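You operate a simulated robot arm through the tools that you are given. There is no shell and no other tool. Be economical: measure what you need, move in short steps, check, and stop when the job is done.

You run a simulated two-armed robot. Do the job below in one go: nothing can be reset, and whatever is moved stays where it is left.

Task
Stack the 50 mm banded gauge from the work top of the filter rack on top of the 60 mm banded gauge. Open the fan door, fetch the dusty filter from the filter bay and stand it on the low shelf of the store rack, then shut the door. Take the green brush and put it on top of the mallet on the low shelf of the store rack. Put the block on the top of the slat bench away on the top of the supply stand. Take the wax tin from the top of the slat bench and leave it on the end of the roller track. Take the slim block on the top of the slat bench and put it away on the top of the counter bench. Do these in any order. Set down upright: dusty filter, wax tin.

The check looks at the end state, three seconds after you hand in, the way a careful person would. Anything else that was tipped, shoved, dropped, spilled or broken makes it a failure.

Robot
Two 7-joint arms with fingered hands on one trunk, on a base that drives. Base frame: it is fixed to the floor where the robot stands at the start and does not move with it; the origin is under the middle of the robot, x ahead of it, y to its left, z up; the surface under the hand at the start is at about z = 850. Readings come in mm, rad, newtons and seconds.
The left shoulder is at the start at [70, 132, 1167], the right one opposite. With the tool pointing down near the work surface each hand reaches from about 100 to 620 mm from the robot's upright axis, wherever it stands, measured 20 degrees to its own side. Places, roughly: banded gauge [500, 250, 1000]; block (6x4x4 cm) [-2600, 2200, 700]; dusty filter (6x6x15 cm) [200, 1200, 1500]; end of the roller track [-5600, 1400, 700]; fan door [100, 1200, 1600]; green brush (8x5x5 cm) [-1700, 200, 600]; low shelf of the store rack [300, 2200, 600]; mallet (19x9x6 cm) [500, 1700, 600]; slim block (7x4x2 cm) [-1400, 2600, 700]; top of the counter bench [500, -900, 800]; top of the supply stand [-4100, -3800, 700]; wax tin [-2250, 2500, 750]. Payload 2.3 kg a hand.
Tool frame (each hand has its own): the origin (TCP) lies between the finger pads and is the grasp point; the fingertips stand 25 mm ahead of it; z points along the fingers, y is the line along which they close. Largest opening 88 mm; the body of the gripper starts 29 mm behind the TCP. The gripper is a hand of 3 fingers: y runs from the thumb to the fingers, the wrist lies at [-13, -97, -162] in the tool frame, and closing takes about 1.5 s.
Orientation is that of the tool frame in the base frame, as [roll, pitch, yaw] about the fixed x, y, z axes, in that order (R = Rz(yaw) Ry(pitch) Rx(roll)). With the fingers straight down and the wrist toward the robot, the tool's x, y and z point along [0, 1, 0], [1, 0, 0] and [0, 0, -1] of the base frame.

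Tools
- The arms move only by the tool jog_arm. It takes "left_plan", "right_plan" or both (then of equal length, played together; a hand with none holds still); each is a list of rows, each a list of 6 numbers: the shift along the tool's x, y, z in mm, then the turn, a rotation vector about the tool's x, y, z in rad. In form: [[x, y, z, rx, ry, rz], ...]. A call has 1 to 12 rows; each row shifts and turns the commanded pose from where the row before left it, along the tool's axes as they then stand. "left_fingers" and "right_fingers" are, for a hand that has rows, the finger opening in mm, from 0 to 88, set as the call begins (left out, the last holds). A row lasts 0.2 s, in which the tool goes at most 50 mm and 0.15 rad; a call with a longer step from one row to the next is refused whole, and so is a gripper value outside its range. A pose out of reach is approached as far as the arm can. The call stops where the force on the tool passes 40 N (or 10 N more than at its start, if that is more) or the arm is blocked; 0.2 s more then pass. The fingers move at their own pace (about 108 mm/s each) and stop on an object; they squeeze with about 25 N. The grip force told is the motor's: it shows also when the fingers shut on nothing. Time passes only in rows, and 0.2 s behind the last, so rows that do not move let the fingers close. The reply holds the time, the measured pose of the TCP, the force on the tool along the base axes, the opening and the grip force, in the units named above and with some noise, with the torque about the TCP (base axes, N m) and any sound that the robot's microphone picked up, and new pictures: "pictures" is both (left out), scene, wrist or none (wrist: the cameras of the hands that moved).
- Cameras (640 x 400 px; columns grow to the right, rows downward): "scene" is now at [111.5, 1.8, 1448.2]; the picture's right is [0.05, -1.00, 0.00], its down [-0.90, -0.05, -0.43] and it looks along [0.43, 0.02, -0.90] (base axes); focal length 220 px, centre (320, 200). "left" rides on the left gripper at [-58, -85, -99] in its tool frame; the picture's right is [-0.67, -0.35, 0.66], its down [0.69, -0.63, 0.37] and it looks along [0.29, 0.69, 0.66] (tool axes); focal length 261 px, centre (320, 200). "right" rides on the right gripper at [58, -85, -99] in its tool frame; the picture's right is [-0.67, 0.35, -0.66], its down [-0.69, -0.63, 0.37] and it looks along [-0.29, 0.69, 0.66] (tool axes); focal length 261 px, centre (320, 200). There is no depth. A picture from a camera that has moved, and an enlarged one, comes with that camera's place and axes in the base frame and with its lens.
- raise_lower(by): slides the trunk up (or, below 0, down) by that many mm; the arms and the scene camera ride with it, the base frame stays. It gives what a move gives, with no picture.
- drive_base(legs): drives the robot by 1 to 6 legs, each [ahead, left, turn to the left] in mm, mm and rad, along the robot's own axes; the way and the turn of a leg run together, so that a leg with both is an arc; at most 1500 mm and 3.142 rad a leg. The arms and the cameras ride along, it lands a little off, and it stops where it bumps. It gives what a move gives, and a new picture of the scene camera.
- hand_shape(shape, hand): the hand has 3 fingers and takes this shape, open, in about a second: jaw (thumb against the fingers, like two jaws); tri (thumb and two fingers); tip (a fingertip pinch); poke (one finger out to press); point (the index stretched); flat (the hand flat); cup (the hand cupped); fist (a fist). The gripper value then closes the fingers along that shape, each until it touches; the sizes above hold for jaw. It gives what a move gives, with no picture.
- aim_head(pan, tilt): turns the head with the scene camera to pan (to the left, within 1.501 rad either way) and tilt (down, from -0.506 to 1.204), counted from straight ahead of the robot. It gives what a move gives, and a new picture of the scene camera.
- zoom(camera, box): a new picture of the part [left, top, right, bottom] of that camera's present view, enlarged. The clock stands still meanwhile.
- hand_in(): hands the job in; it is judged then, once.

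Go step by step. Nothing tells you exact positions but the pictures and the camera data: compare them with the known pose of the tool, close in by small moves and look again before you grip or let go. The budget is 207 turns and 260 pictures, counting those below and the enlarged ones. Unless the task says otherwise, let go and move clear before handing in, and close with one line.

The tools are called after "Request:" as a command line: name --argument value ..., lists and objects as JSON in quotes. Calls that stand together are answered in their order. jog_arm: Moves the arms, as the interface text tells. Its arguments: {"type":"object","properties":{"left_plan":{"type":"array"},"left_fingers":{"type":"number"},"right_plan":{"type":"array"},"right_fingers":{"type":"number"},"pictures":{"type":"string","enum":["both","scene","wrist","none"]}},"required":[]} The other tools are called the same way: raise_lower (by) slides the trunk up or down; hand_shape (shape, hand) gives the hand a shape; drive_base (legs) drives the base; aim_head (pan, tilt) turns the head that bears the scene camera; zoom (camera, box) takes an enlarged picture of a part of a camera's view; hand_in () hands the job in.

At the start:

```text
clock: 0.0
left_eef_pos: [271.5, 345.8, 1102.4]
left_tcp_rot: [3.141, -0.001, 1.569]
left_ft_force: [0.1, -0.4, -0.5]
left_torque: [-0.01, -0.01, -0.02]
left_opening: 87.6
left_grip_force: 0.1
left_shape: jaw
right_eef_pos: [350.4, 25.1, 1162.8]
right_tcp_rot: [3.142, 0.0, 1.571]
right_ft_force: [0.1, -0.1, 0.1]
right_torque: [0.0, 0.0, -0.02]
right_opening: 87.7
right_grip_force: 0.1
right_shape: jaw
trunk travel left (down, up): [-725.0, 115.0]
robot x, y, heading: [0.9, 1.9, 0.001]
head pan, tilt: [0.051, 1.131]
```

scene: 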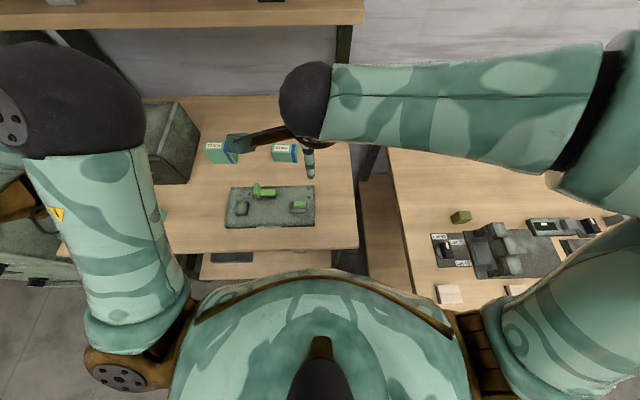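
right: 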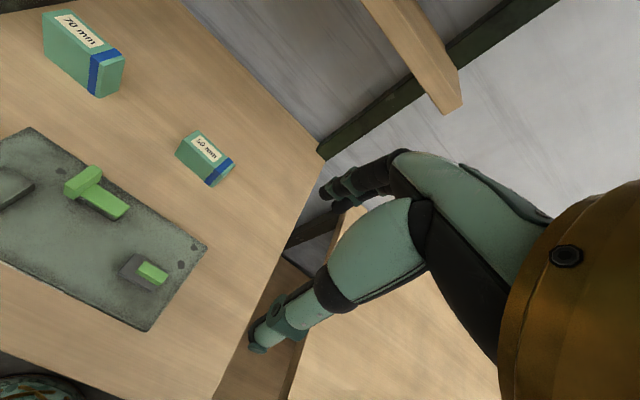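
left: 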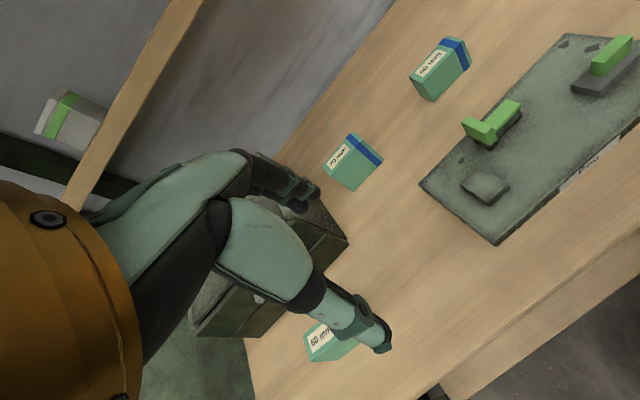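

I see several banded gauges on the work top in front of me; I need to read their labels first.

Request:
zoom --camera "right" --box '[20, 0, 260, 200]'

Request:
zoom --camera "left" --box '[280, 20, 500, 380]'

Request:
aim_head --pan 0.4 --tilt 0.8

```text
2.00 times, centred on (140, 100) of right
camera zoom: at [264.6, 84.9, 1261.3], right [0.35, -0.67, 0.66], down [-0.63, -0.69, -0.37], along [0.69, -0.29, -0.66], focal length 521 px, centre (680, 400)
```

zoom: 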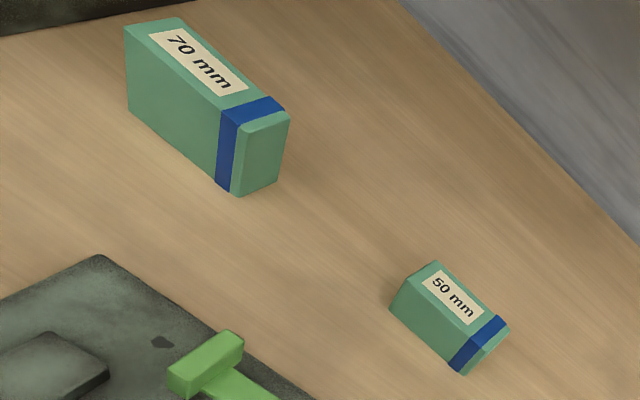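

```text
1.11 times, centred on (390, 200) of left
camera zoom: at [185.2, 287.6, 1200.5], right [-0.35, -0.67, -0.66], down [-0.63, 0.69, -0.37], along [0.69, 0.28, -0.66], focal length 290 px, centre (242, 200)
```

zoom: 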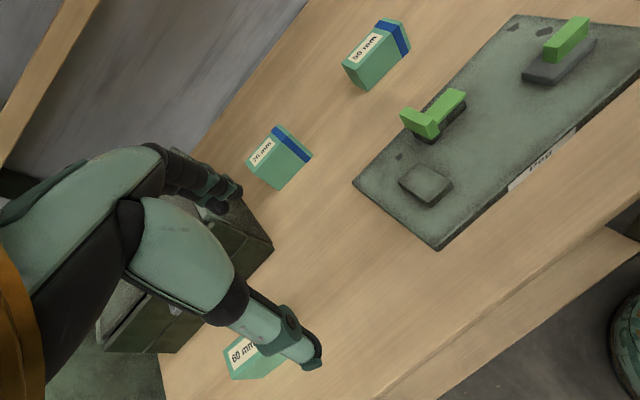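

```text
clock: 0.8
left_eef_pos: [269.9, 345.9, 1101.9]
left_tcp_rot: [3.14, -0.001, 1.569]
left_ft_force: [0.5, 0.7, -0.2]
left_torque: [-0.01, 0.0, 0.03]
left_opening: 87.9
left_grip_force: 0.0
left_shape: jaw
right_eef_pos: [348.6, 27.3, 1161.4]
right_tcp_rot: [-3.14, 0.001, 1.571]
right_ft_force: [0.5, -0.2, -0.5]
right_torque: [0.0, -0.01, -0.02]
right_opening: 87.6
right_grip_force: 0.1
right_shape: jaw
trunk travel left (down, up): [-725.0, 115.0]
robot x, y, heading: [-1.4, -4.2, -0.001]
head pan, tilt: [0.4, 0.799]
camera scene: at [124.8, 30.2, 1471.9], right [0.39, -0.92, 0.0], down [-0.66, -0.28, -0.7], along [0.64, 0.27, -0.72], focal length 220 px, centre (320, 200)
```

scene: 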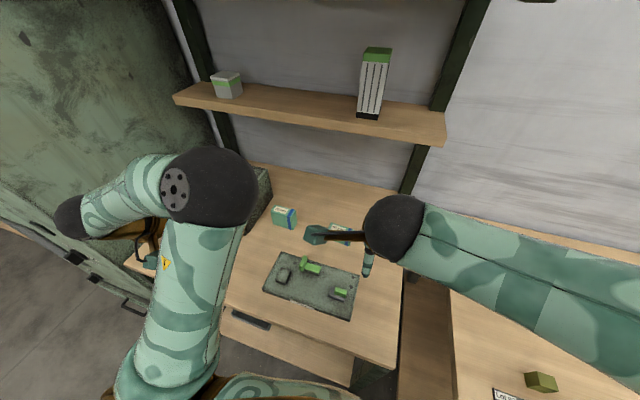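

Gauges: 50 mm at about (541,133), 70 mm at about (535,331), 60 mm at about (310,522). I bring the left hand above and short of the 50 mm one to look closer.

Request:
jog_arm --left_plan '[[-30, 27, 12, 0, 0, 0], [-30, 27, 12, 0, 0, 0], [-30, 27, 12, 0, 0, 0], [-30, 27, 12, 0, 0, 0], [-30, 27, 12, 0, 0, 0], [-30, 27, 12, 0, 0, 0], [-30, 27, 12, 0, 0, 0]]' --left_fingers 88

```text
clock: 2.4
left_eef_pos: [462.1, 135.7, 1017.8]
left_tcp_rot: [3.14, 0.001, 1.569]
left_ft_force: [0.3, -1.2, -0.9]
left_torque: [0.01, -0.01, -0.01]
left_opening: 87.7
left_grip_force: 0.1
left_shape: jaw
right_eef_pos: [350.9, 25.6, 1160.3]
right_tcp_rot: [-3.14, 0.001, 1.572]
right_ft_force: [0.1, 0.3, 0.2]
right_torque: [0.03, -0.03, 0.01]
right_opening: 87.7
right_grip_force: 0.1
right_shape: jaw
trunk travel left (down, up): [-725.0, 115.0]
robot x, y, heading: [2.8, 2.5, 0.006]
head pan, tilt: [0.4, 0.799]
camera scene: at [126.6, 30.3, 1471.8], right [0.39, -0.92, 0.0], down [-0.66, -0.28, -0.7], along [0.64, 0.27, -0.72], focal length 220 px, centre (320, 200)
camera left: at [377.2, 78.3, 1116.5], right [-0.35, -0.67, -0.66], down [-0.63, 0.69, -0.37], along [0.7, 0.28, -0.66], focal length 261 px, centre (320, 200)
```

scene: 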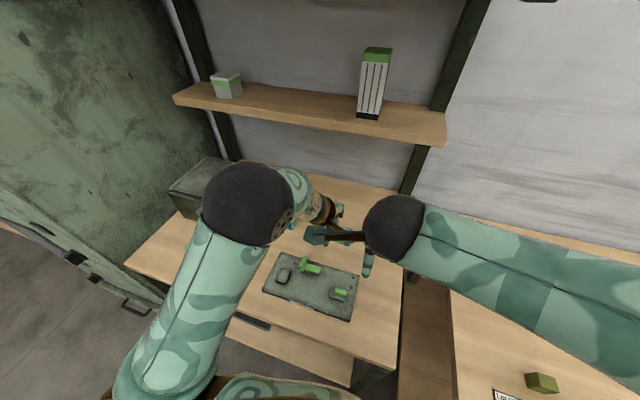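
left: 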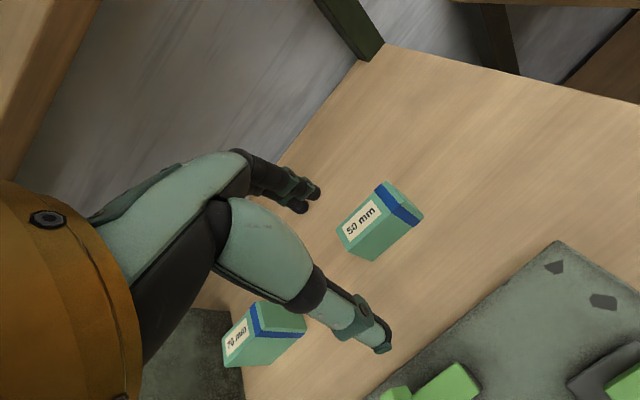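

Request:
zoom --camera "left" --box '[300, 150, 460, 290]'

```text
2.86 times, centred on (380, 220) of left
camera zoom: at [377.2, 78.3, 1116.5], right [-0.35, -0.67, -0.66], down [-0.63, 0.69, -0.37], along [0.7, 0.28, -0.66], focal length 745 px, centre (149, 143)
```

zoom: 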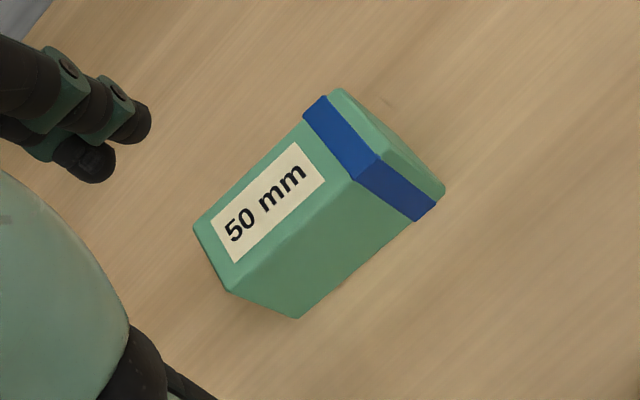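

The 50 mm gauge is about 75 (y) x 32 (x) x 48 high, centred at (540,134). I move over it and down, then close.

Request:
jog_arm --left_plan '[[0, 39, 0, 0, 0, 0], [0, 39, 0, 0, 0, 0], [0, 0, 40, 0, 0, 0], [0, 0, 40, 0, 0, 0], [0, 0, 36, 0, 0, 0], [0, 0, 18, 0, 0, 0], [0, 0, 0, 0, 0, 0]]' --pictures "both"

```text
clock: 4.0
left_eef_pos: [538.3, 133.9, 884.0]
left_tcp_rot: [-3.14, 0.001, 1.57]
left_ft_force: [0.1, 0.5, -0.3]
left_torque: [-0.01, 0.02, 0.0]
left_opening: 87.8
left_grip_force: 0.2
left_shape: jaw
right_eef_pos: [348.5, 27.5, 1162.5]
right_tcp_rot: [3.141, 0.001, 1.572]
right_ft_force: [0.3, 0.4, -0.4]
right_torque: [0.02, 0.0, 0.0]
right_opening: 87.5
right_grip_force: 0.1
right_shape: jaw
trunk travel left (down, up): [-725.0, 115.0]
robot x, y, heading: [-1.0, -0.0, 0.003]
head pan, tilt: [0.4, 0.799]
camera scene: at [124.9, 30.2, 1471.9], right [0.39, -0.92, 0.0], down [-0.66, -0.28, -0.7], along [0.64, 0.27, -0.72], focal length 220 px, centre (320, 200)
camera left: at [452.5, 76.8, 981.5], right [-0.35, -0.67, -0.66], down [-0.63, 0.69, -0.37], along [0.7, 0.28, -0.66], focal length 261 px, centre (320, 200)
```

scene: 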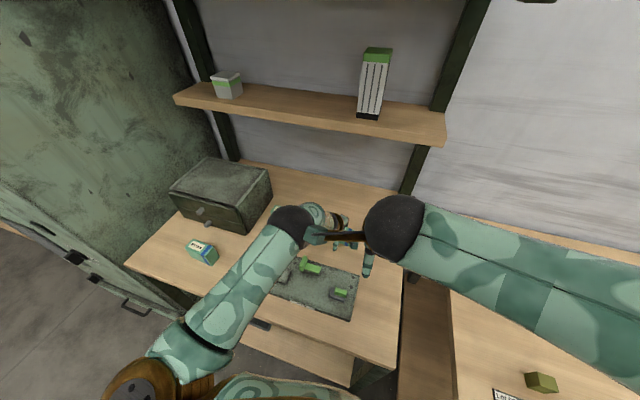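
left: 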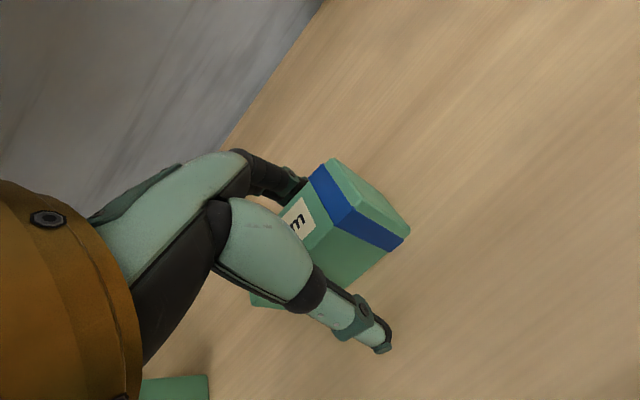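

The gauge sits between the fingers. Closing and lifting.

Request:
jog_arm --left_plan '[[0, 0, 0, 0, 0, 0], [0, 0, 0, 0, 0, 0], [0, 0, 0, 0, 0, 0], [0, 0, 0, 0, 0, 0], [0, 0, 0, 0, 0, 0], [0, 0, 0, 0, 0, 0], [0, 0, 0, 0, 0, 0], [0, 0, 0, 0, 0, 0], [0, 0, -30, 0, 0, 0], [0, 0, -45, 0, 0, 0], [0, 0, -45, 0, 0, 0]]' --left_fingers 0 --pictures "wrist"

Request:
zoom --camera "scene" --box '[130, 140, 290, 300]'

```text
clock: 6.4
left_eef_pos: [536.5, 133.6, 1003.9]
left_tcp_rot: [-3.14, -0.002, 1.568]
left_ft_force: [0.2, -0.3, -4.3]
left_torque: [-0.04, 0.02, -0.01]
left_opening: 30.6
left_grip_force: 25.1
left_shape: jaw
right_eef_pos: [349.7, 27.0, 1161.4]
right_tcp_rot: [3.14, -0.001, 1.57]
right_ft_force: [0.0, -0.1, -0.5]
right_torque: [0.02, -0.03, 0.01]
right_opening: 87.7
right_grip_force: 0.0
right_shape: jaw
trunk travel left (down, up): [-725.0, 115.0]
robot x, y, heading: [-1.0, 0.4, -0.001]
head pan, tilt: [0.4, 0.799]
camera left: at [449.6, 76.0, 1101.3], right [-0.35, -0.67, -0.66], down [-0.63, 0.69, -0.36], along [0.69, 0.28, -0.66], focal length 261 px, centre (320, 200)
```

left: 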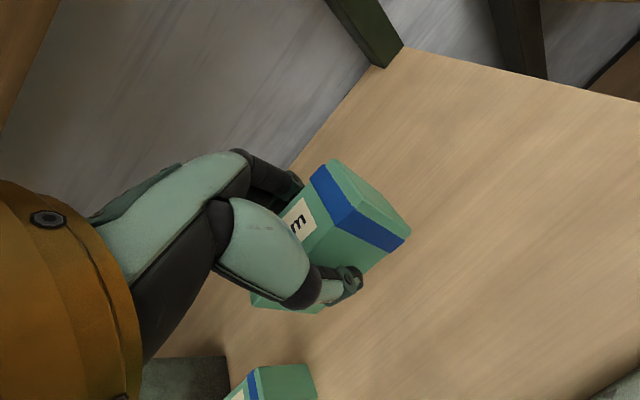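

```text
2.50 times, centred on (210, 220) of scene
camera zoom: at [125.0, 30.3, 1471.9], right [0.39, -0.92, 0.0], down [-0.66, -0.28, -0.7], along [0.64, 0.27, -0.72], focal length 551 px, centre (595, 150)
```

zoom: 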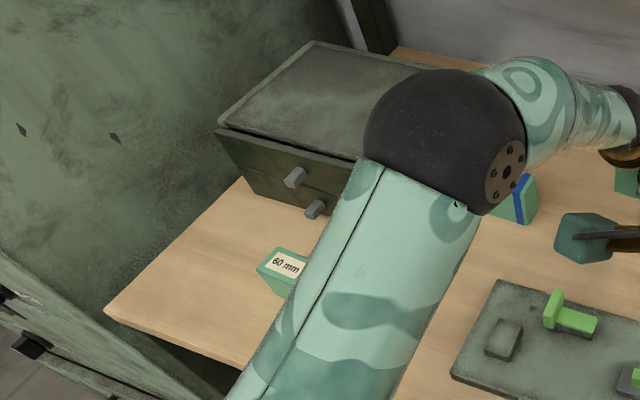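

The 50 mm gauge is held. I draw the hand back and left, then drive left so the 60 mm gauge comes into comfortable reach.

Request:
jog_arm --left_plan '[[25, -25, -15, 0, 0, 0], [25, -31, -15, 0, 0, 0], [25, -31, -15, 0, 0, 0], [25, -31, -15, 0, 0, 0], [25, -31, -15, 0, 0, 0]]' --pictures "none"

Request:
drive_base --legs '[[0, 250, 0]]'

```text
clock: 7.6
left_eef_pos: [390.3, 256.3, 1077.1]
left_tcp_rot: [-3.136, 0.001, 1.569]
left_ft_force: [-0.3, -0.2, -3.7]
left_torque: [-0.01, 0.05, -0.01]
left_opening: 30.7
left_grip_force: 25.3
left_shape: jaw
left hand out of reach, approached as far as the arm can: row 5
right_eef_pos: [348.0, 28.5, 1161.4]
right_tcp_rot: [-3.142, 0.003, 1.571]
right_ft_force: [0.9, 0.2, 0.0]
right_torque: [0.01, -0.01, -0.01]
right_opening: 87.3
right_grip_force: 0.0
right_shape: jaw
trunk travel left (down, up): [-725.0, 115.0]
robot x, y, heading: [1.1, -2.4, 0.002]
head pan, tilt: [0.4, 0.799]
```

```text
clock: 9.5
left_eef_pos: [391.6, 504.8, 1076.1]
left_tcp_rot: [-3.133, -0.001, 1.569]
left_ft_force: [-0.6, -1.4, -4.3]
left_torque: [0.01, 0.02, 0.02]
left_opening: 30.5
left_grip_force: 25.0
left_shape: jaw
right_eef_pos: [350.0, 276.8, 1161.4]
right_tcp_rot: [-3.141, -0.002, 1.57]
right_ft_force: [0.0, 0.6, 0.2]
right_torque: [0.03, -0.03, 0.0]
right_opening: 87.7
right_grip_force: 0.1
right_shape: jaw
trunk travel left (down, up): [-725.0, 115.0]
robot x, y, heading: [-3.6, 252.0, 0.002]
head pan, tilt: [0.4, 0.799]
camera scene: at [125.5, 279.2, 1471.9], right [0.39, -0.92, 0.0], down [-0.66, -0.28, -0.7], along [0.64, 0.27, -0.72], focal length 220 px, centre (320, 200)
```

scene: 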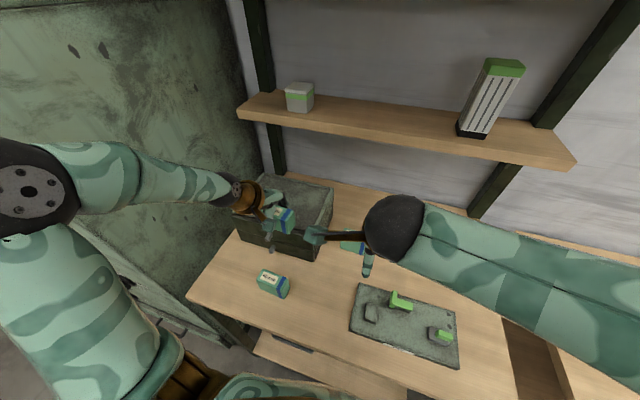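

Request:
zoom --camera "scene" --box '[240, 250, 320, 310]'

Request:
zoom --camera "left" --box '[0, 0, 640, 400]'

```text
6.67 times, centred on (280, 280) of scene
camera zoom: at [125.5, 279.2, 1471.9], right [0.39, -0.92, 0.0], down [-0.66, -0.28, -0.7], along [0.64, 0.27, -0.72], focal length 1470 px, centre (587, -333)
```

zoom: 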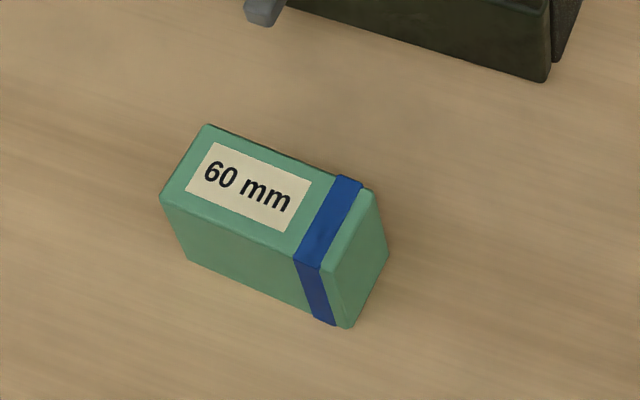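

```text
1.00 times, centred on (320, 200) of left (not enlarged: the box is as wide or as high as the picture)
camera zoom: at [306.3, 447.3, 1175.3], right [-0.35, -0.67, -0.65], down [-0.63, 0.69, -0.36], along [0.69, 0.29, -0.66], focal length 261 px, centre (320, 200)
```

zoom: 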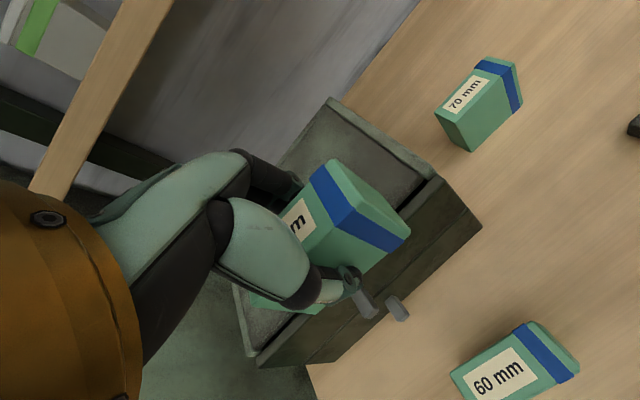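

The 60 mm gauge is aligned with the axes, centre about (312,496), top about z=909. I move the held gauge above it.

Request:
jog_arm --left_plan '[[-3, -27, 5, 0, 0, 0], [-3, -27, 15, 0, 0, 0], [-3, -26, 25, 0, 0, 0], [0, 0, 35, 0, 0, 0], [0, 0, 0, 0, 0, 0]]'

```text
clock: 10.7
left_eef_pos: [322.1, 495.2, 999.3]
left_tcp_rot: [-3.087, 0.027, 1.552]
left_ft_force: [-0.8, -0.2, -4.0]
left_torque: [0.0, -0.02, -0.02]
left_opening: 30.5
left_grip_force: 24.9
left_shape: jaw
left hand out of reach, approached as far as the arm can: row 1, 2, 4
right_eef_pos: [349.2, 278.5, 1161.4]
right_tcp_rot: [-3.141, -0.001, 1.57]
right_ft_force: [-0.9, 0.0, -0.8]
right_torque: [0.0, -0.02, 0.01]
right_opening: 87.3
right_grip_force: 0.1
right_shape: jaw
trunk travel left (down, up): [-725.0, 115.0]
robot x, y, heading: [-1.4, 251.9, -0.0]
head pan, tilt: [0.4, 0.799]
camera scene: at [124.9, 281.6, 1471.9], right [0.39, -0.92, 0.0], down [-0.66, -0.28, -0.7], along [0.64, 0.27, -0.72], focal length 220 px, centre (320, 200)
camera left: at [240.5, 441.8, 1103.9], right [-0.4, -0.68, -0.62], down [-0.64, 0.69, -0.35], along [0.66, 0.26, -0.7], focal length 261 px, centre (320, 200)
```

scene: 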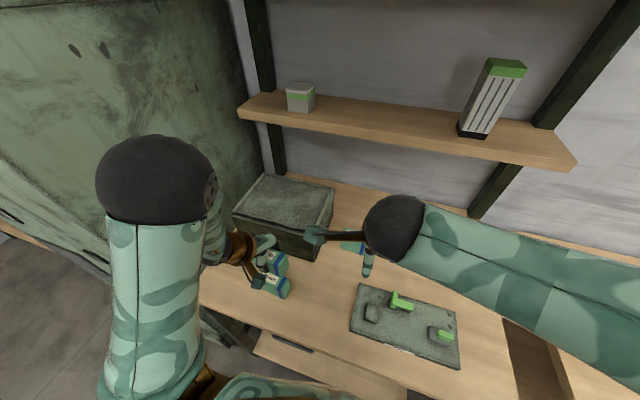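
left: 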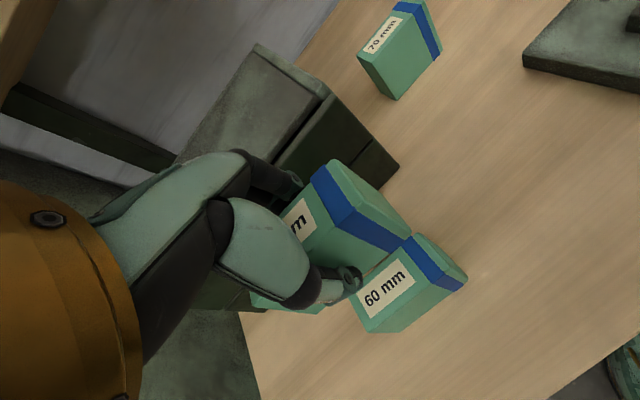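

The pose is near the arm's inner limit, so I back the base up 120 mm to get room.

Request:
drive_base --legs '[[-120, 0, 0]]'

Request:
jog_arm --left_plan '[[0, 22, 0, 0, 0, 0], [0, 22, 0, 0, 0, 0], [0, 22, 0, 0, 0, 0], [0, 22, 0, 0, 0, 0], [0, 22, 0, 0, 0, 0], [0, 0, 0, 0, 0, 0]]' --pictures "wrist"

```text
clock: 11.9
left_eef_pos: [206.5, 496.9, 998.3]
left_tcp_rot: [-3.084, 0.026, 1.553]
left_ft_force: [0.8, -0.2, -4.0]
left_torque: [0.02, 0.01, -0.02]
left_opening: 30.4
left_grip_force: 24.9
left_shape: jaw
right_eef_pos: [233.3, 279.4, 1161.2]
right_tcp_rot: [-3.138, 0.0, 1.57]
right_ft_force: [-1.1, 0.4, 0.4]
right_torque: [-0.03, -0.03, -0.01]
right_opening: 87.9
right_grip_force: 0.0
right_shape: jaw
trunk travel left (down, up): [-725.0, 115.0]
robot x, y, heading: [-117.1, 253.6, -0.003]
head pan, tilt: [0.4, 0.799]
camera scene: at [10.7, 281.9, 1471.4], right [0.39, -0.92, 0.0], down [-0.66, -0.28, -0.69], along [0.64, 0.27, -0.72], focal length 220 px, centre (320, 200)
```

scene: 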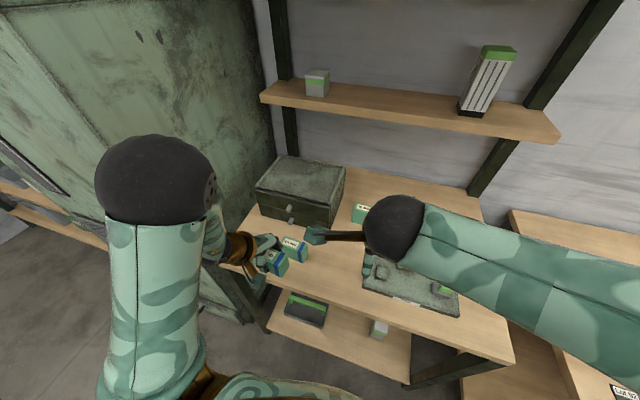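

```text
clock: 13.3
left_eef_pos: [312.2, 493.3, 993.0]
left_tcp_rot: [-3.087, 0.026, 1.554]
left_ft_force: [-0.9, -0.8, -3.8]
left_torque: [-0.01, 0.0, -0.02]
left_opening: 30.4
left_grip_force: 25.3
left_shape: jaw
right_eef_pos: [231.6, 279.2, 1161.0]
right_tcp_rot: [3.141, 0.002, 1.569]
right_ft_force: [0.2, -0.2, -0.7]
right_torque: [0.04, 0.04, 0.02]
right_opening: 87.6
right_grip_force: 0.1
right_shape: jaw
trunk travel left (down, up): [-725.0, 115.0]
robot x, y, heading: [-122.0, 255.8, 0.001]
head pan, tilt: [0.4, 0.799]
camera left: at [231.7, 439.9, 1098.2], right [-0.4, -0.68, -0.62], down [-0.64, 0.69, -0.35], along [0.66, 0.25, -0.71], focal length 261 px, centre (320, 200)
```

left: 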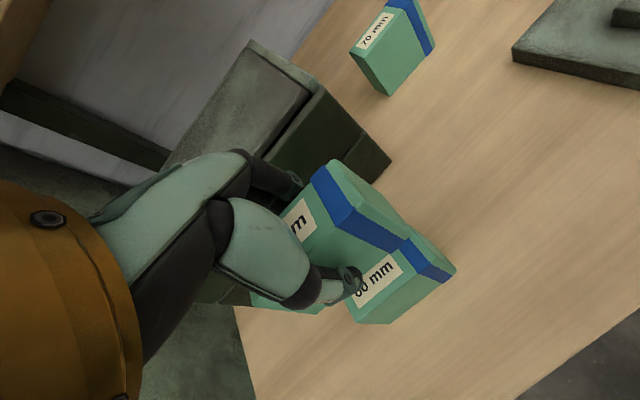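

The hand is slightly tilted from the limit; I straighten it and then lower in place.

Request:
jog_arm --left_plan '[[2, 0, 0, -0.055, 0.026, -0.017], [0, 0, 0, 0, 0, 0], [0, 0, 20, 0, 0, 0], [0, 0, 0, 0, 0, 0]]' --pictures "wrist"

Request:
zoom --camera "scene" --box '[220, 210, 340, 290]'

```text
clock: 14.3
left_eef_pos: [313.6, 494.1, 973.8]
left_tcp_rot: [3.141, 0.0, 1.569]
left_ft_force: [0.5, 0.5, -3.2]
left_torque: [0.03, 0.0, -0.01]
left_opening: 30.7
left_grip_force: 24.5
left_shape: jaw
right_eef_pos: [230.5, 278.7, 1162.1]
right_tcp_rot: [-3.139, -0.001, 1.57]
right_ft_force: [0.2, 0.5, 0.4]
right_torque: [-0.01, 0.02, 0.04]
right_opening: 87.4
right_grip_force: 0.0
right_shape: jaw
trunk travel left (down, up): [-725.0, 115.0]
robot x, y, heading: [-120.2, 254.4, -0.0]
head pan, tilt: [0.4, 0.799]
camera left: at [227.7, 437.4, 1072.2], right [-0.35, -0.67, -0.66], down [-0.63, 0.69, -0.37], along [0.69, 0.28, -0.66], focal length 261 px, centre (320, 200)
```

left: 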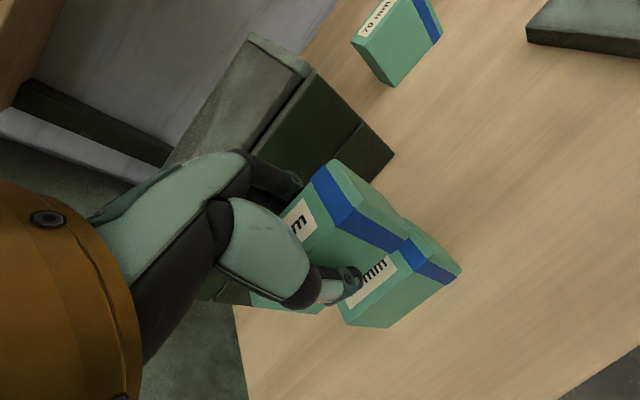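

```text
5.00 times, centred on (280, 250) of scene
camera zoom: at [7.1, 281.9, 1471.8], right [0.39, -0.92, 0.0], down [-0.66, -0.28, -0.7], along [0.64, 0.27, -0.72], focal length 1102 px, centre (520, -50)
```

zoom: 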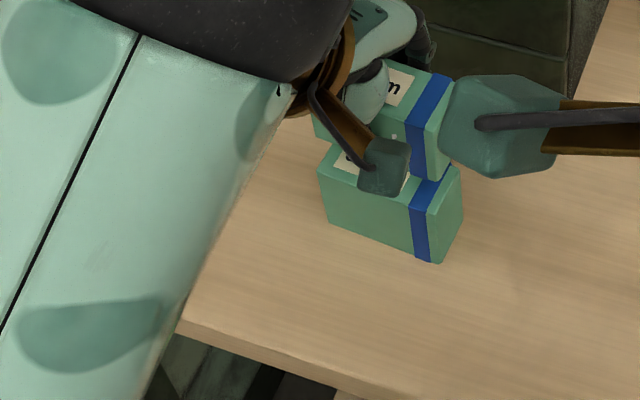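

Request:
jog_arm --left_plan '[[1, -1, 15, 0, 0, 0], [0, 0, 11, 0, 0, 0], [0, 0, 3, 0, 0, 0], [0, 0, 0, 0, 0, 0]]' --pictures "wrist"

Request:
zoom --camera "scene" --box '[220, 210, 340, 290]'

```text
clock: 15.3
left_eef_pos: [312.4, 497.4, 943.9]
left_tcp_rot: [3.14, -0.001, 1.569]
left_ft_force: [-0.8, 0.2, -4.4]
left_torque: [0.0, 0.02, 0.02]
left_opening: 30.5
left_grip_force: 24.2
left_shape: jaw
right_eef_pos: [231.1, 279.7, 1161.4]
right_tcp_rot: [3.141, 0.001, 1.571]
right_ft_force: [0.6, -6.0, -2.2]
right_torque: [0.48, -0.28, 0.58]
right_opening: 87.6
right_grip_force: 0.0
right_shape: jaw
trunk travel left (down, up): [-725.0, 115.0]
robot x, y, heading: [-119.6, 250.6, -0.001]
head pan, tilt: [0.4, 0.799]
camera left: at [226.8, 439.1, 1043.2], right [-0.35, -0.67, -0.66], down [-0.63, 0.69, -0.37], along [0.69, 0.28, -0.66], focal length 261 px, centre (320, 200)
```

left: 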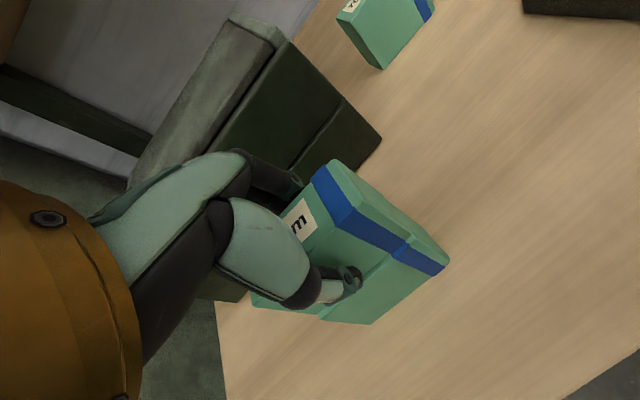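

```text
5.00 times, centred on (280, 250) of scene
camera zoom: at [7.3, 281.9, 1471.8], right [0.39, -0.92, 0.0], down [-0.66, -0.28, -0.7], along [0.64, 0.27, -0.72], focal length 1102 px, centre (520, -50)
```

zoom: 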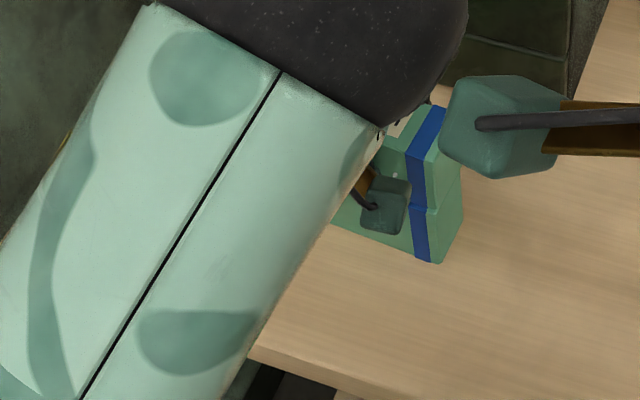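

The left upper arm brushes the right arm; I move the right hand away to the right, and lower the gauge by tiny steps.

Request:
jog_arm --right_plan '[[-40, 0, 0, 0, 0, 0], [-40, 0, 0, 0, 0, 0], [-40, 0, 0, 0, 0, 0], [0, 0, 0, 0, 0, 0]]' --pictures "none"

Request:
jog_arm --left_plan '[[0, 0, 1.5, 0, 0, 0], [0, 0, 0, 0, 0, 0]]' --pictures "none"

Request:
jog_arm --left_plan '[[0, 0, 1.5, 0, 0, 0], [0, 0, 0, 0, 0, 0]]' --pictures "none"

Request:
zoom --camera "left" --box '[240, 140, 480, 340]'

```text
clock: 16.3
left_eef_pos: [312.5, 497.3, 944.0]
left_tcp_rot: [3.141, -0.001, 1.569]
left_ft_force: [0.1, -0.3, -3.7]
left_torque: [-0.03, -0.01, -0.03]
left_opening: 30.5
left_grip_force: 25.1
left_shape: jaw
right_eef_pos: [234.5, 157.6, 1161.5]
right_tcp_rot: [-3.14, 0.002, 1.575]
right_ft_force: [0.3, 0.3, 0.6]
right_torque: [0.02, -0.03, 0.01]
right_opening: 87.6
right_grip_force: 0.1
right_shape: jaw
trunk travel left (down, up): [-725.0, 115.0]
robot x, y, heading: [-121.3, 250.3, 0.001]
head pan, tilt: [0.4, 0.799]
```

```text
clock: 16.9
left_eef_pos: [311.1, 496.6, 943.2]
left_tcp_rot: [3.14, -0.001, 1.57]
left_ft_force: [0.1, -0.1, -2.7]
left_torque: [-0.04, -0.01, -0.04]
left_opening: 30.7
left_grip_force: 25.1
left_shape: jaw
right_eef_pos: [233.5, 157.0, 1162.0]
right_tcp_rot: [-3.139, -0.001, 1.571]
right_ft_force: [0.2, -0.6, -0.3]
right_torque: [0.01, -0.02, -0.01]
right_opening: 87.6
right_grip_force: 0.0
right_shape: jaw
trunk travel left (down, up): [-725.0, 115.0]
robot x, y, heading: [-119.0, 248.5, 0.001]
head pan, tilt: [0.4, 0.799]
```

```text
clock: 17.5
left_eef_pos: [311.9, 496.0, 943.1]
left_tcp_rot: [3.141, 0.0, 1.569]
left_ft_force: [1.3, 0.2, 4.1]
left_torque: [0.04, -0.09, 0.01]
left_opening: 30.8
left_grip_force: 25.1
left_shape: jaw
right_eef_pos: [232.9, 157.0, 1162.1]
right_tcp_rot: [-3.141, 0.001, 1.569]
right_ft_force: [0.7, -0.1, 0.4]
right_torque: [0.01, -0.01, -0.01]
right_opening: 87.6
right_grip_force: 0.2
right_shape: jaw
trunk travel left (down, up): [-725.0, 115.0]
robot x, y, heading: [-116.7, 250.9, 0.005]
head pan, tilt: [0.4, 0.799]
```

```text
2.00 times, centred on (360, 240) of left
camera zoom: at [225.6, 438.3, 1041.2], right [-0.35, -0.67, -0.66], down [-0.63, 0.69, -0.37], along [0.7, 0.28, -0.66], focal length 521 px, centre (240, 120)
```

zoom: 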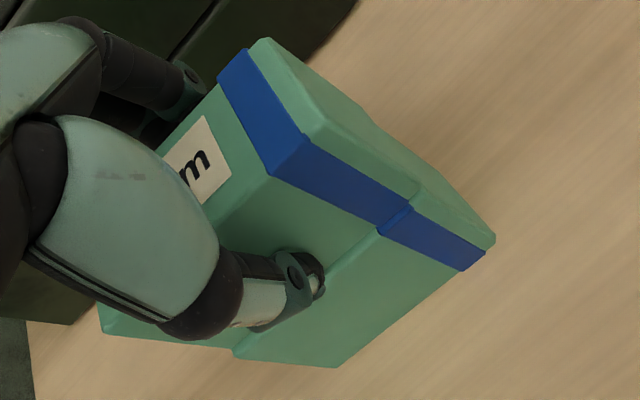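

Contact made and aligned. Opening a bit and lifting straight up.

Request:
jog_arm --left_plan '[[0, 0, 0, 0, 0, 0], [0, 0, 0, 0, 0, 0], [0, 0, 0, 0, 0, 0], [0, 0, 0, 0, 0, 0], [0, 0, -10, 0, 0, 0], [0, 0, -40, 0, 0, 0], [0, 0, -40, 0, 0, 0]]' --left_fingers 65 --pictures "wrist"

Request:
aim_head --pan 1.2 --tilt 0.2

```text
clock: 19.1
left_eef_pos: [310.2, 497.8, 1034.8]
left_tcp_rot: [3.139, 0.0, 1.57]
left_ft_force: [-0.6, 1.2, -0.6]
left_torque: [-0.02, 0.02, 0.01]
left_opening: 64.6
left_grip_force: 0.1
left_shape: jaw
right_eef_pos: [232.5, 156.7, 1162.1]
right_tcp_rot: [3.14, 0.0, 1.571]
right_ft_force: [-0.6, 0.3, 0.1]
right_torque: [-0.01, 0.0, 0.02]
right_opening: 87.7
right_grip_force: 0.0
right_shape: jaw
trunk travel left (down, up): [-725.0, 115.0]
robot x, y, heading: [-115.8, 248.8, 0.005]
head pan, tilt: [0.4, 0.799]
camera left: at [224.8, 439.7, 1133.0], right [-0.35, -0.67, -0.66], down [-0.63, 0.69, -0.37], along [0.7, 0.29, -0.66], focal length 261 px, centre (320, 200)
```

left: 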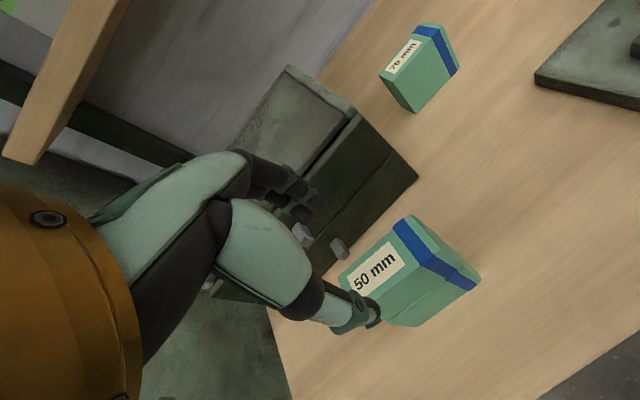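

```text
clock: 20.2
left_eef_pos: [311.7, 496.9, 1034.3]
left_tcp_rot: [-3.142, 0.0, 1.568]
left_ft_force: [0.1, -0.9, -0.1]
left_torque: [0.01, -0.01, -0.01]
left_opening: 64.8
left_grip_force: 0.1
left_shape: jaw
right_eef_pos: [233.0, 156.1, 1162.5]
right_tcp_rot: [3.141, 0.0, 1.571]
right_ft_force: [-0.3, -0.8, -0.2]
right_torque: [0.0, -0.02, 0.0]
right_opening: 87.7
right_grip_force: 0.0
right_shape: jaw
trunk travel left (down, up): [-725.0, 115.0]
robot x, y, heading: [-119.8, 251.3, 0.004]
head pan, tilt: [1.201, 0.201]
camera scene: at [-34.6, 336.6, 1525.5], right [0.93, -0.36, 0.0], down [-0.07, -0.19, -0.98], along [0.35, 0.91, -0.2], focal length 220 px, centre (320, 200)
```

scene: 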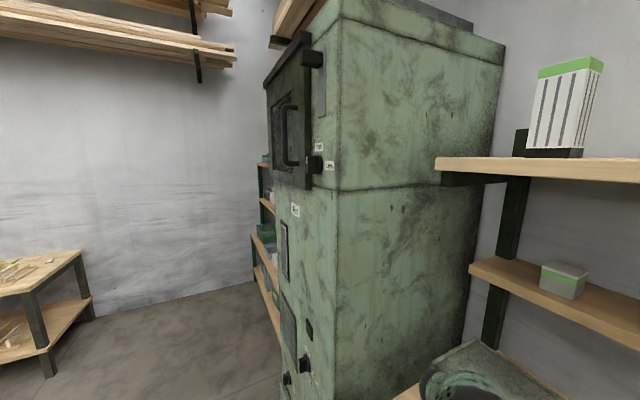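

The stack stands. Next the fan door: I back off and drive left to face the green cabinet.

Request:
drive_base --legs '[[-650, 0, 0], [0, 850, 0]]'

Request:
aim_head --pan 0.0 --tilt 0.1

```text
clock: 28.0
left_eef_pos: [-355.7, 1344.0, 1034.5]
left_tcp_rot: [-3.141, -0.002, 1.574]
left_ft_force: [0.0, 1.4, -0.2]
left_torque: [0.0, 0.01, -0.01]
left_opening: 64.5
left_grip_force: 0.0
left_shape: jaw
right_eef_pos: [-432.8, 1002.8, 1162.2]
right_tcp_rot: [-3.14, -0.002, 1.577]
right_ft_force: [0.4, 0.6, 0.7]
right_torque: [0.03, 0.0, 0.0]
right_opening: 87.5
right_grip_force: 0.0
right_shape: jaw
trunk travel left (down, up): [-725.0, 115.0]
robot x, y, heading: [-780.8, 1091.3, 0.011]
head pan, tilt: [1.201, 0.201]
camera scene: at [-701.7, 1180.4, 1525.6], right [0.94, -0.35, 0.0], down [-0.07, -0.19, -0.98], along [0.35, 0.92, -0.2], focal length 220 px, centre (320, 200)
```

scene: 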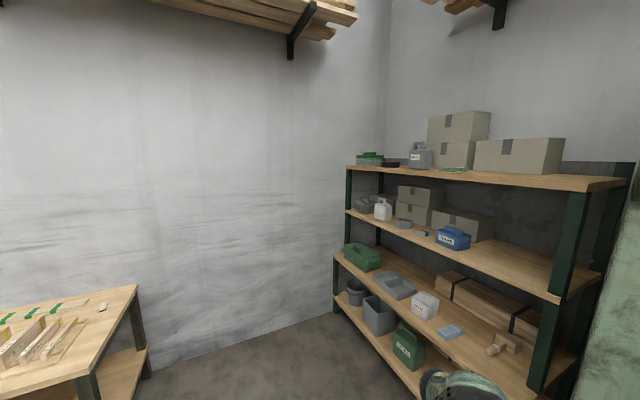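

```text
clock: 29.4
left_eef_pos: [-356.1, 1345.7, 1033.3]
left_tcp_rot: [-3.142, 0.0, 1.576]
left_ft_force: [-0.8, -0.2, 0.8]
left_torque: [-0.03, 0.02, 0.02]
left_opening: 64.9
left_grip_force: 0.1
left_shape: jaw
right_eef_pos: [-433.0, 1003.0, 1162.1]
right_tcp_rot: [-3.14, 0.0, 1.578]
right_ft_force: [0.4, 0.2, 0.2]
right_torque: [0.0, 0.0, 0.0]
right_opening: 87.4
right_grip_force: 0.0
right_shape: jaw
trunk travel left (down, up): [-725.0, 115.0]
robot x, y, heading: [-783.3, 1095.7, 0.006]
head pan, tilt: [0.0, 0.099]
camera scene: at [-642.6, 1095.2, 1534.9], right [0.01, -1.0, 0.0], down [-0.1, 0.0, -0.99], along [0.99, 0.01, -0.1], focal length 220 px, centre (320, 200)
```

scene: 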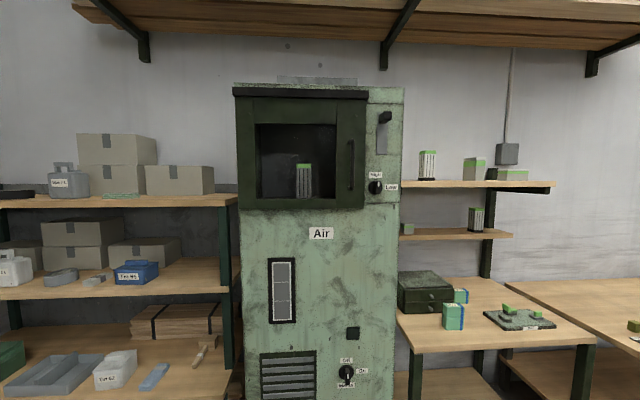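

Request:
zoom --camera "scene" --box '[225, 70, 415, 220]'

Request:
zoom --camera "scene" --box '[240, 220, 410, 400]'

Request:
zoom --camera "scene" --box '[0, 200, 250, 400]'

```text
2.67 times, centred on (320, 145) of scene
camera zoom: at [-642.6, 1095.2, 1534.9], right [0.01, -1.0, 0.0], down [-0.1, 0.0, -0.99], along [0.99, 0.01, -0.1], focal length 588 px, centre (320, 347)
```

zoom: 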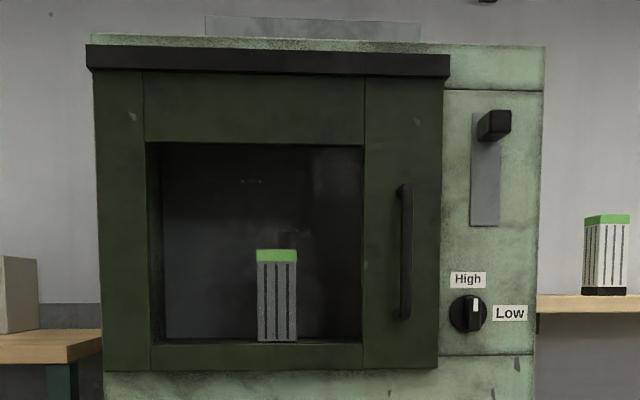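

```text
2.22 times, centred on (325, 310) of scene
camera zoom: at [-642.6, 1095.2, 1534.9], right [0.01, -1.0, 0.0], down [-0.1, 0.0, -0.99], along [0.99, 0.01, -0.1], focal length 490 px, centre (309, -44)
```

zoom: 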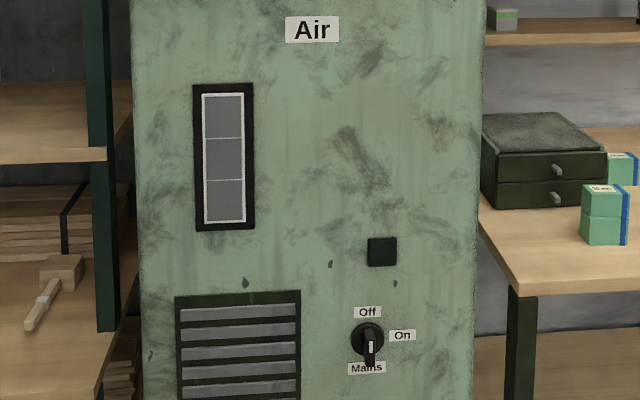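

```text
2.00 times, centred on (125, 300) of scene
camera zoom: at [-642.6, 1095.2, 1534.9], right [0.01, -1.0, 0.0], down [-0.1, 0.0, -0.99], along [0.99, 0.01, -0.1], focal length 441 px, centre (710, 0)
```

zoom: 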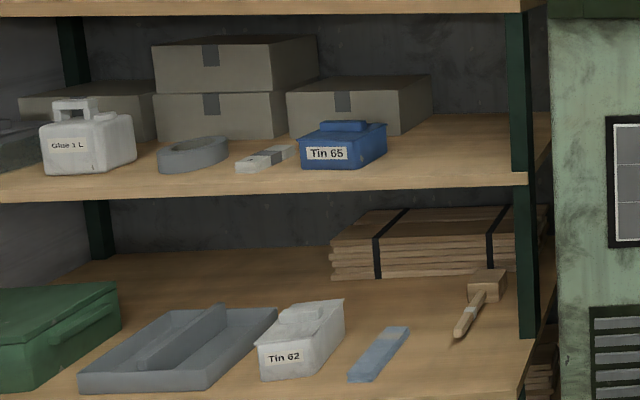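

The door has a vertical handle on its right side (about x=127, y=996, z=1585), hinged left. I raise the trunk and turn the right hand to point forward with fingers closing sideways.

Request:
raise_lower --by 115

Request:
jog_arm --right_plan '[[0, 48, 0, 0, 0, 0], [0, 48, 0, 0, 0, 0], [0, 44, 0, 0, 0, 0]]' --pictures "none"

Request:
jog_arm --right_plan '[[0, 0, 0, -0.143, 0, 0], [0, 0, 0, -0.143, 0, 0], [0, 0, 0, -0.143, 0, 0], [0, 0, 0, -0.143, 0, 0], [0, 0, 0, -0.143, 0, 0], [0, 0, 0, -0.143, 0, 0], [0, 0, 0, -0.143, 0, 0], [0, 0, 0, -0.143, 0, 0], [0, 0, 0, -0.143, 0, 0], [0, 0, 0, -0.143, 0, 0], [0, 0, 0, -0.141, 0, 0]]' --pictures "none"

Request:
jog_arm --right_plan '[[0, 0, 0, 0, 0, -0.143], [0, 0, 0, 0, 0, -0.143], [0, 0, 0, 0, 0, -0.143], [0, 0, 0, 0, 0, -0.143], [0, 0, 0, 0, 0, -0.143], [0, 0, 0, 0, 0, -0.143], [0, 0, 0, 0, 0, -0.143], [0, 0, 0, 0, 0, -0.143], [0, 0, 0, 0, 0, -0.143], [0, 0, 0, 0, 0, -0.143], [0, 0, 0, 0, 0, -0.141]]' --pictures "both"

```text
clock: 30.8
left_eef_pos: [-355.4, 1343.8, 1149.0]
left_tcp_rot: [-3.141, 0.0, 1.576]
left_ft_force: [0.3, -0.7, 1.3]
left_torque: [-0.01, 0.03, 0.02]
left_opening: 64.8
left_grip_force: 0.1
left_shape: jaw
right_eef_pos: [-432.7, 1003.2, 1276.5]
right_tcp_rot: [3.141, 0.001, 1.579]
right_ft_force: [-0.7, 0.1, -0.5]
right_torque: [0.02, -0.01, 0.01]
right_opening: 87.5
right_grip_force: 0.1
right_shape: jaw
trunk travel left (down, up): [-840.0, 0.0]
robot x, y, heading: [-781.0, 1091.7, 0.003]
head pan, tilt: [0.0, 0.099]
```

```text
clock: 31.6
left_eef_pos: [-354.0, 1345.6, 1146.9]
left_tcp_rot: [-3.14, 0.0, 1.577]
left_ft_force: [0.1, 0.3, 0.0]
left_torque: [0.0, 0.05, -0.02]
left_opening: 64.8
left_grip_force: 0.0
left_shape: jaw
right_eef_pos: [-290.4, 1003.4, 1276.7]
right_tcp_rot: [-3.139, 0.001, 1.58]
right_ft_force: [0.2, 0.3, 0.3]
right_torque: [0.0, 0.02, -0.01]
right_opening: 87.5
right_grip_force: 0.0
right_shape: jaw
trunk travel left (down, up): [-840.0, 0.0]
robot x, y, heading: [-791.3, 1092.9, 0.005]
head pan, tilt: [0.0, 0.099]
```

```text
clock: 34.0
left_eef_pos: [-356.5, 1344.0, 1150.0]
left_tcp_rot: [3.141, 0.001, 1.577]
left_ft_force: [-0.2, -0.3, 0.9]
left_torque: [0.03, 0.03, -0.02]
left_opening: 65.2
left_grip_force: 0.1
left_shape: jaw
right_eef_pos: [-292.6, 1004.5, 1276.7]
right_tcp_rot: [1.57, 0.004, 1.578]
right_ft_force: [0.7, -0.4, 0.4]
right_torque: [-0.02, 0.0, -0.01]
right_opening: 87.6
right_grip_force: 0.0
right_shape: jaw
trunk travel left (down, up): [-840.0, 0.0]
robot x, y, heading: [-786.4, 1096.8, 0.012]
head pan, tilt: [0.0, 0.099]
```

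```text
clock: 36.4
left_eef_pos: [-356.0, 1345.1, 1148.8]
left_tcp_rot: [-3.141, 0.0, 1.576]
left_ft_force: [-0.8, 0.1, 0.0]
left_torque: [-0.01, 0.02, -0.01]
left_opening: 64.7
left_grip_force: 0.0
left_shape: jaw
right_eef_pos: [-293.0, 993.9, 1273.6]
right_tcp_rot: [2.176, 1.551, 2.164]
right_ft_force: [0.4, 0.1, -0.2]
right_torque: [0.01, 0.0, 0.03]
right_opening: 87.4
right_grip_force: 0.0
right_shape: jaw
trunk travel left (down, up): [-840.0, 0.0]
robot x, y, heading: [-782.3, 1092.2, 0.01]
head pan, tilt: [0.0, 0.099]
camera scene: at [-643.0, 1095.0, 1650.0], right [0.01, -1.0, 0.0], down [-0.1, 0.0, -1.0], along [0.99, 0.01, -0.1], focal length 220 px, centre (320, 200)
camera right: at [-392.1, 911.7, 1215.9], right [-0.64, 0.35, 0.68], down [0.36, -0.65, 0.67], along [0.67, 0.68, 0.29], focal length 261 px, centre (320, 200)
```

scene: 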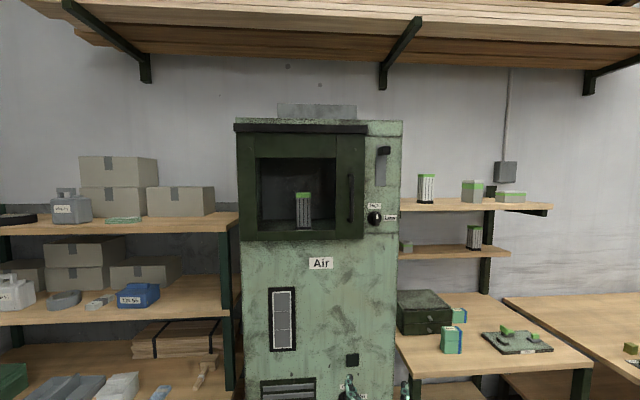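
right: 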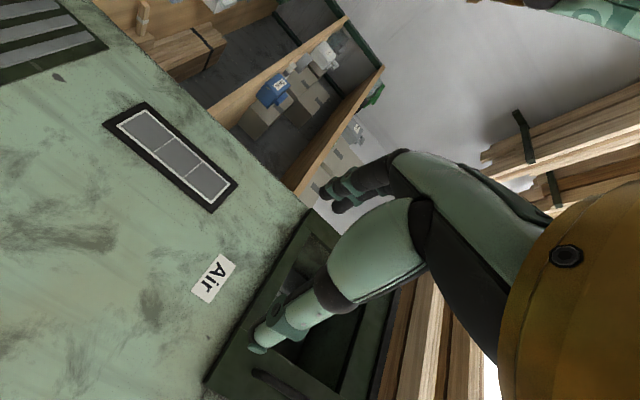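

Request:
zoom --camera "scene" --box '[225, 100, 415, 260]'

```text
2.50 times, centred on (320, 180) of scene
camera zoom: at [-643.0, 1095.0, 1650.0], right [0.01, -1.0, 0.0], down [-0.1, 0.0, -1.0], along [0.99, 0.01, -0.1], focal length 551 px, centre (320, 250)
```

zoom: 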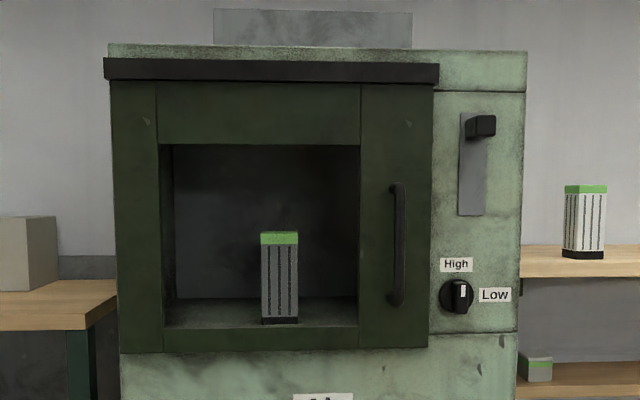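

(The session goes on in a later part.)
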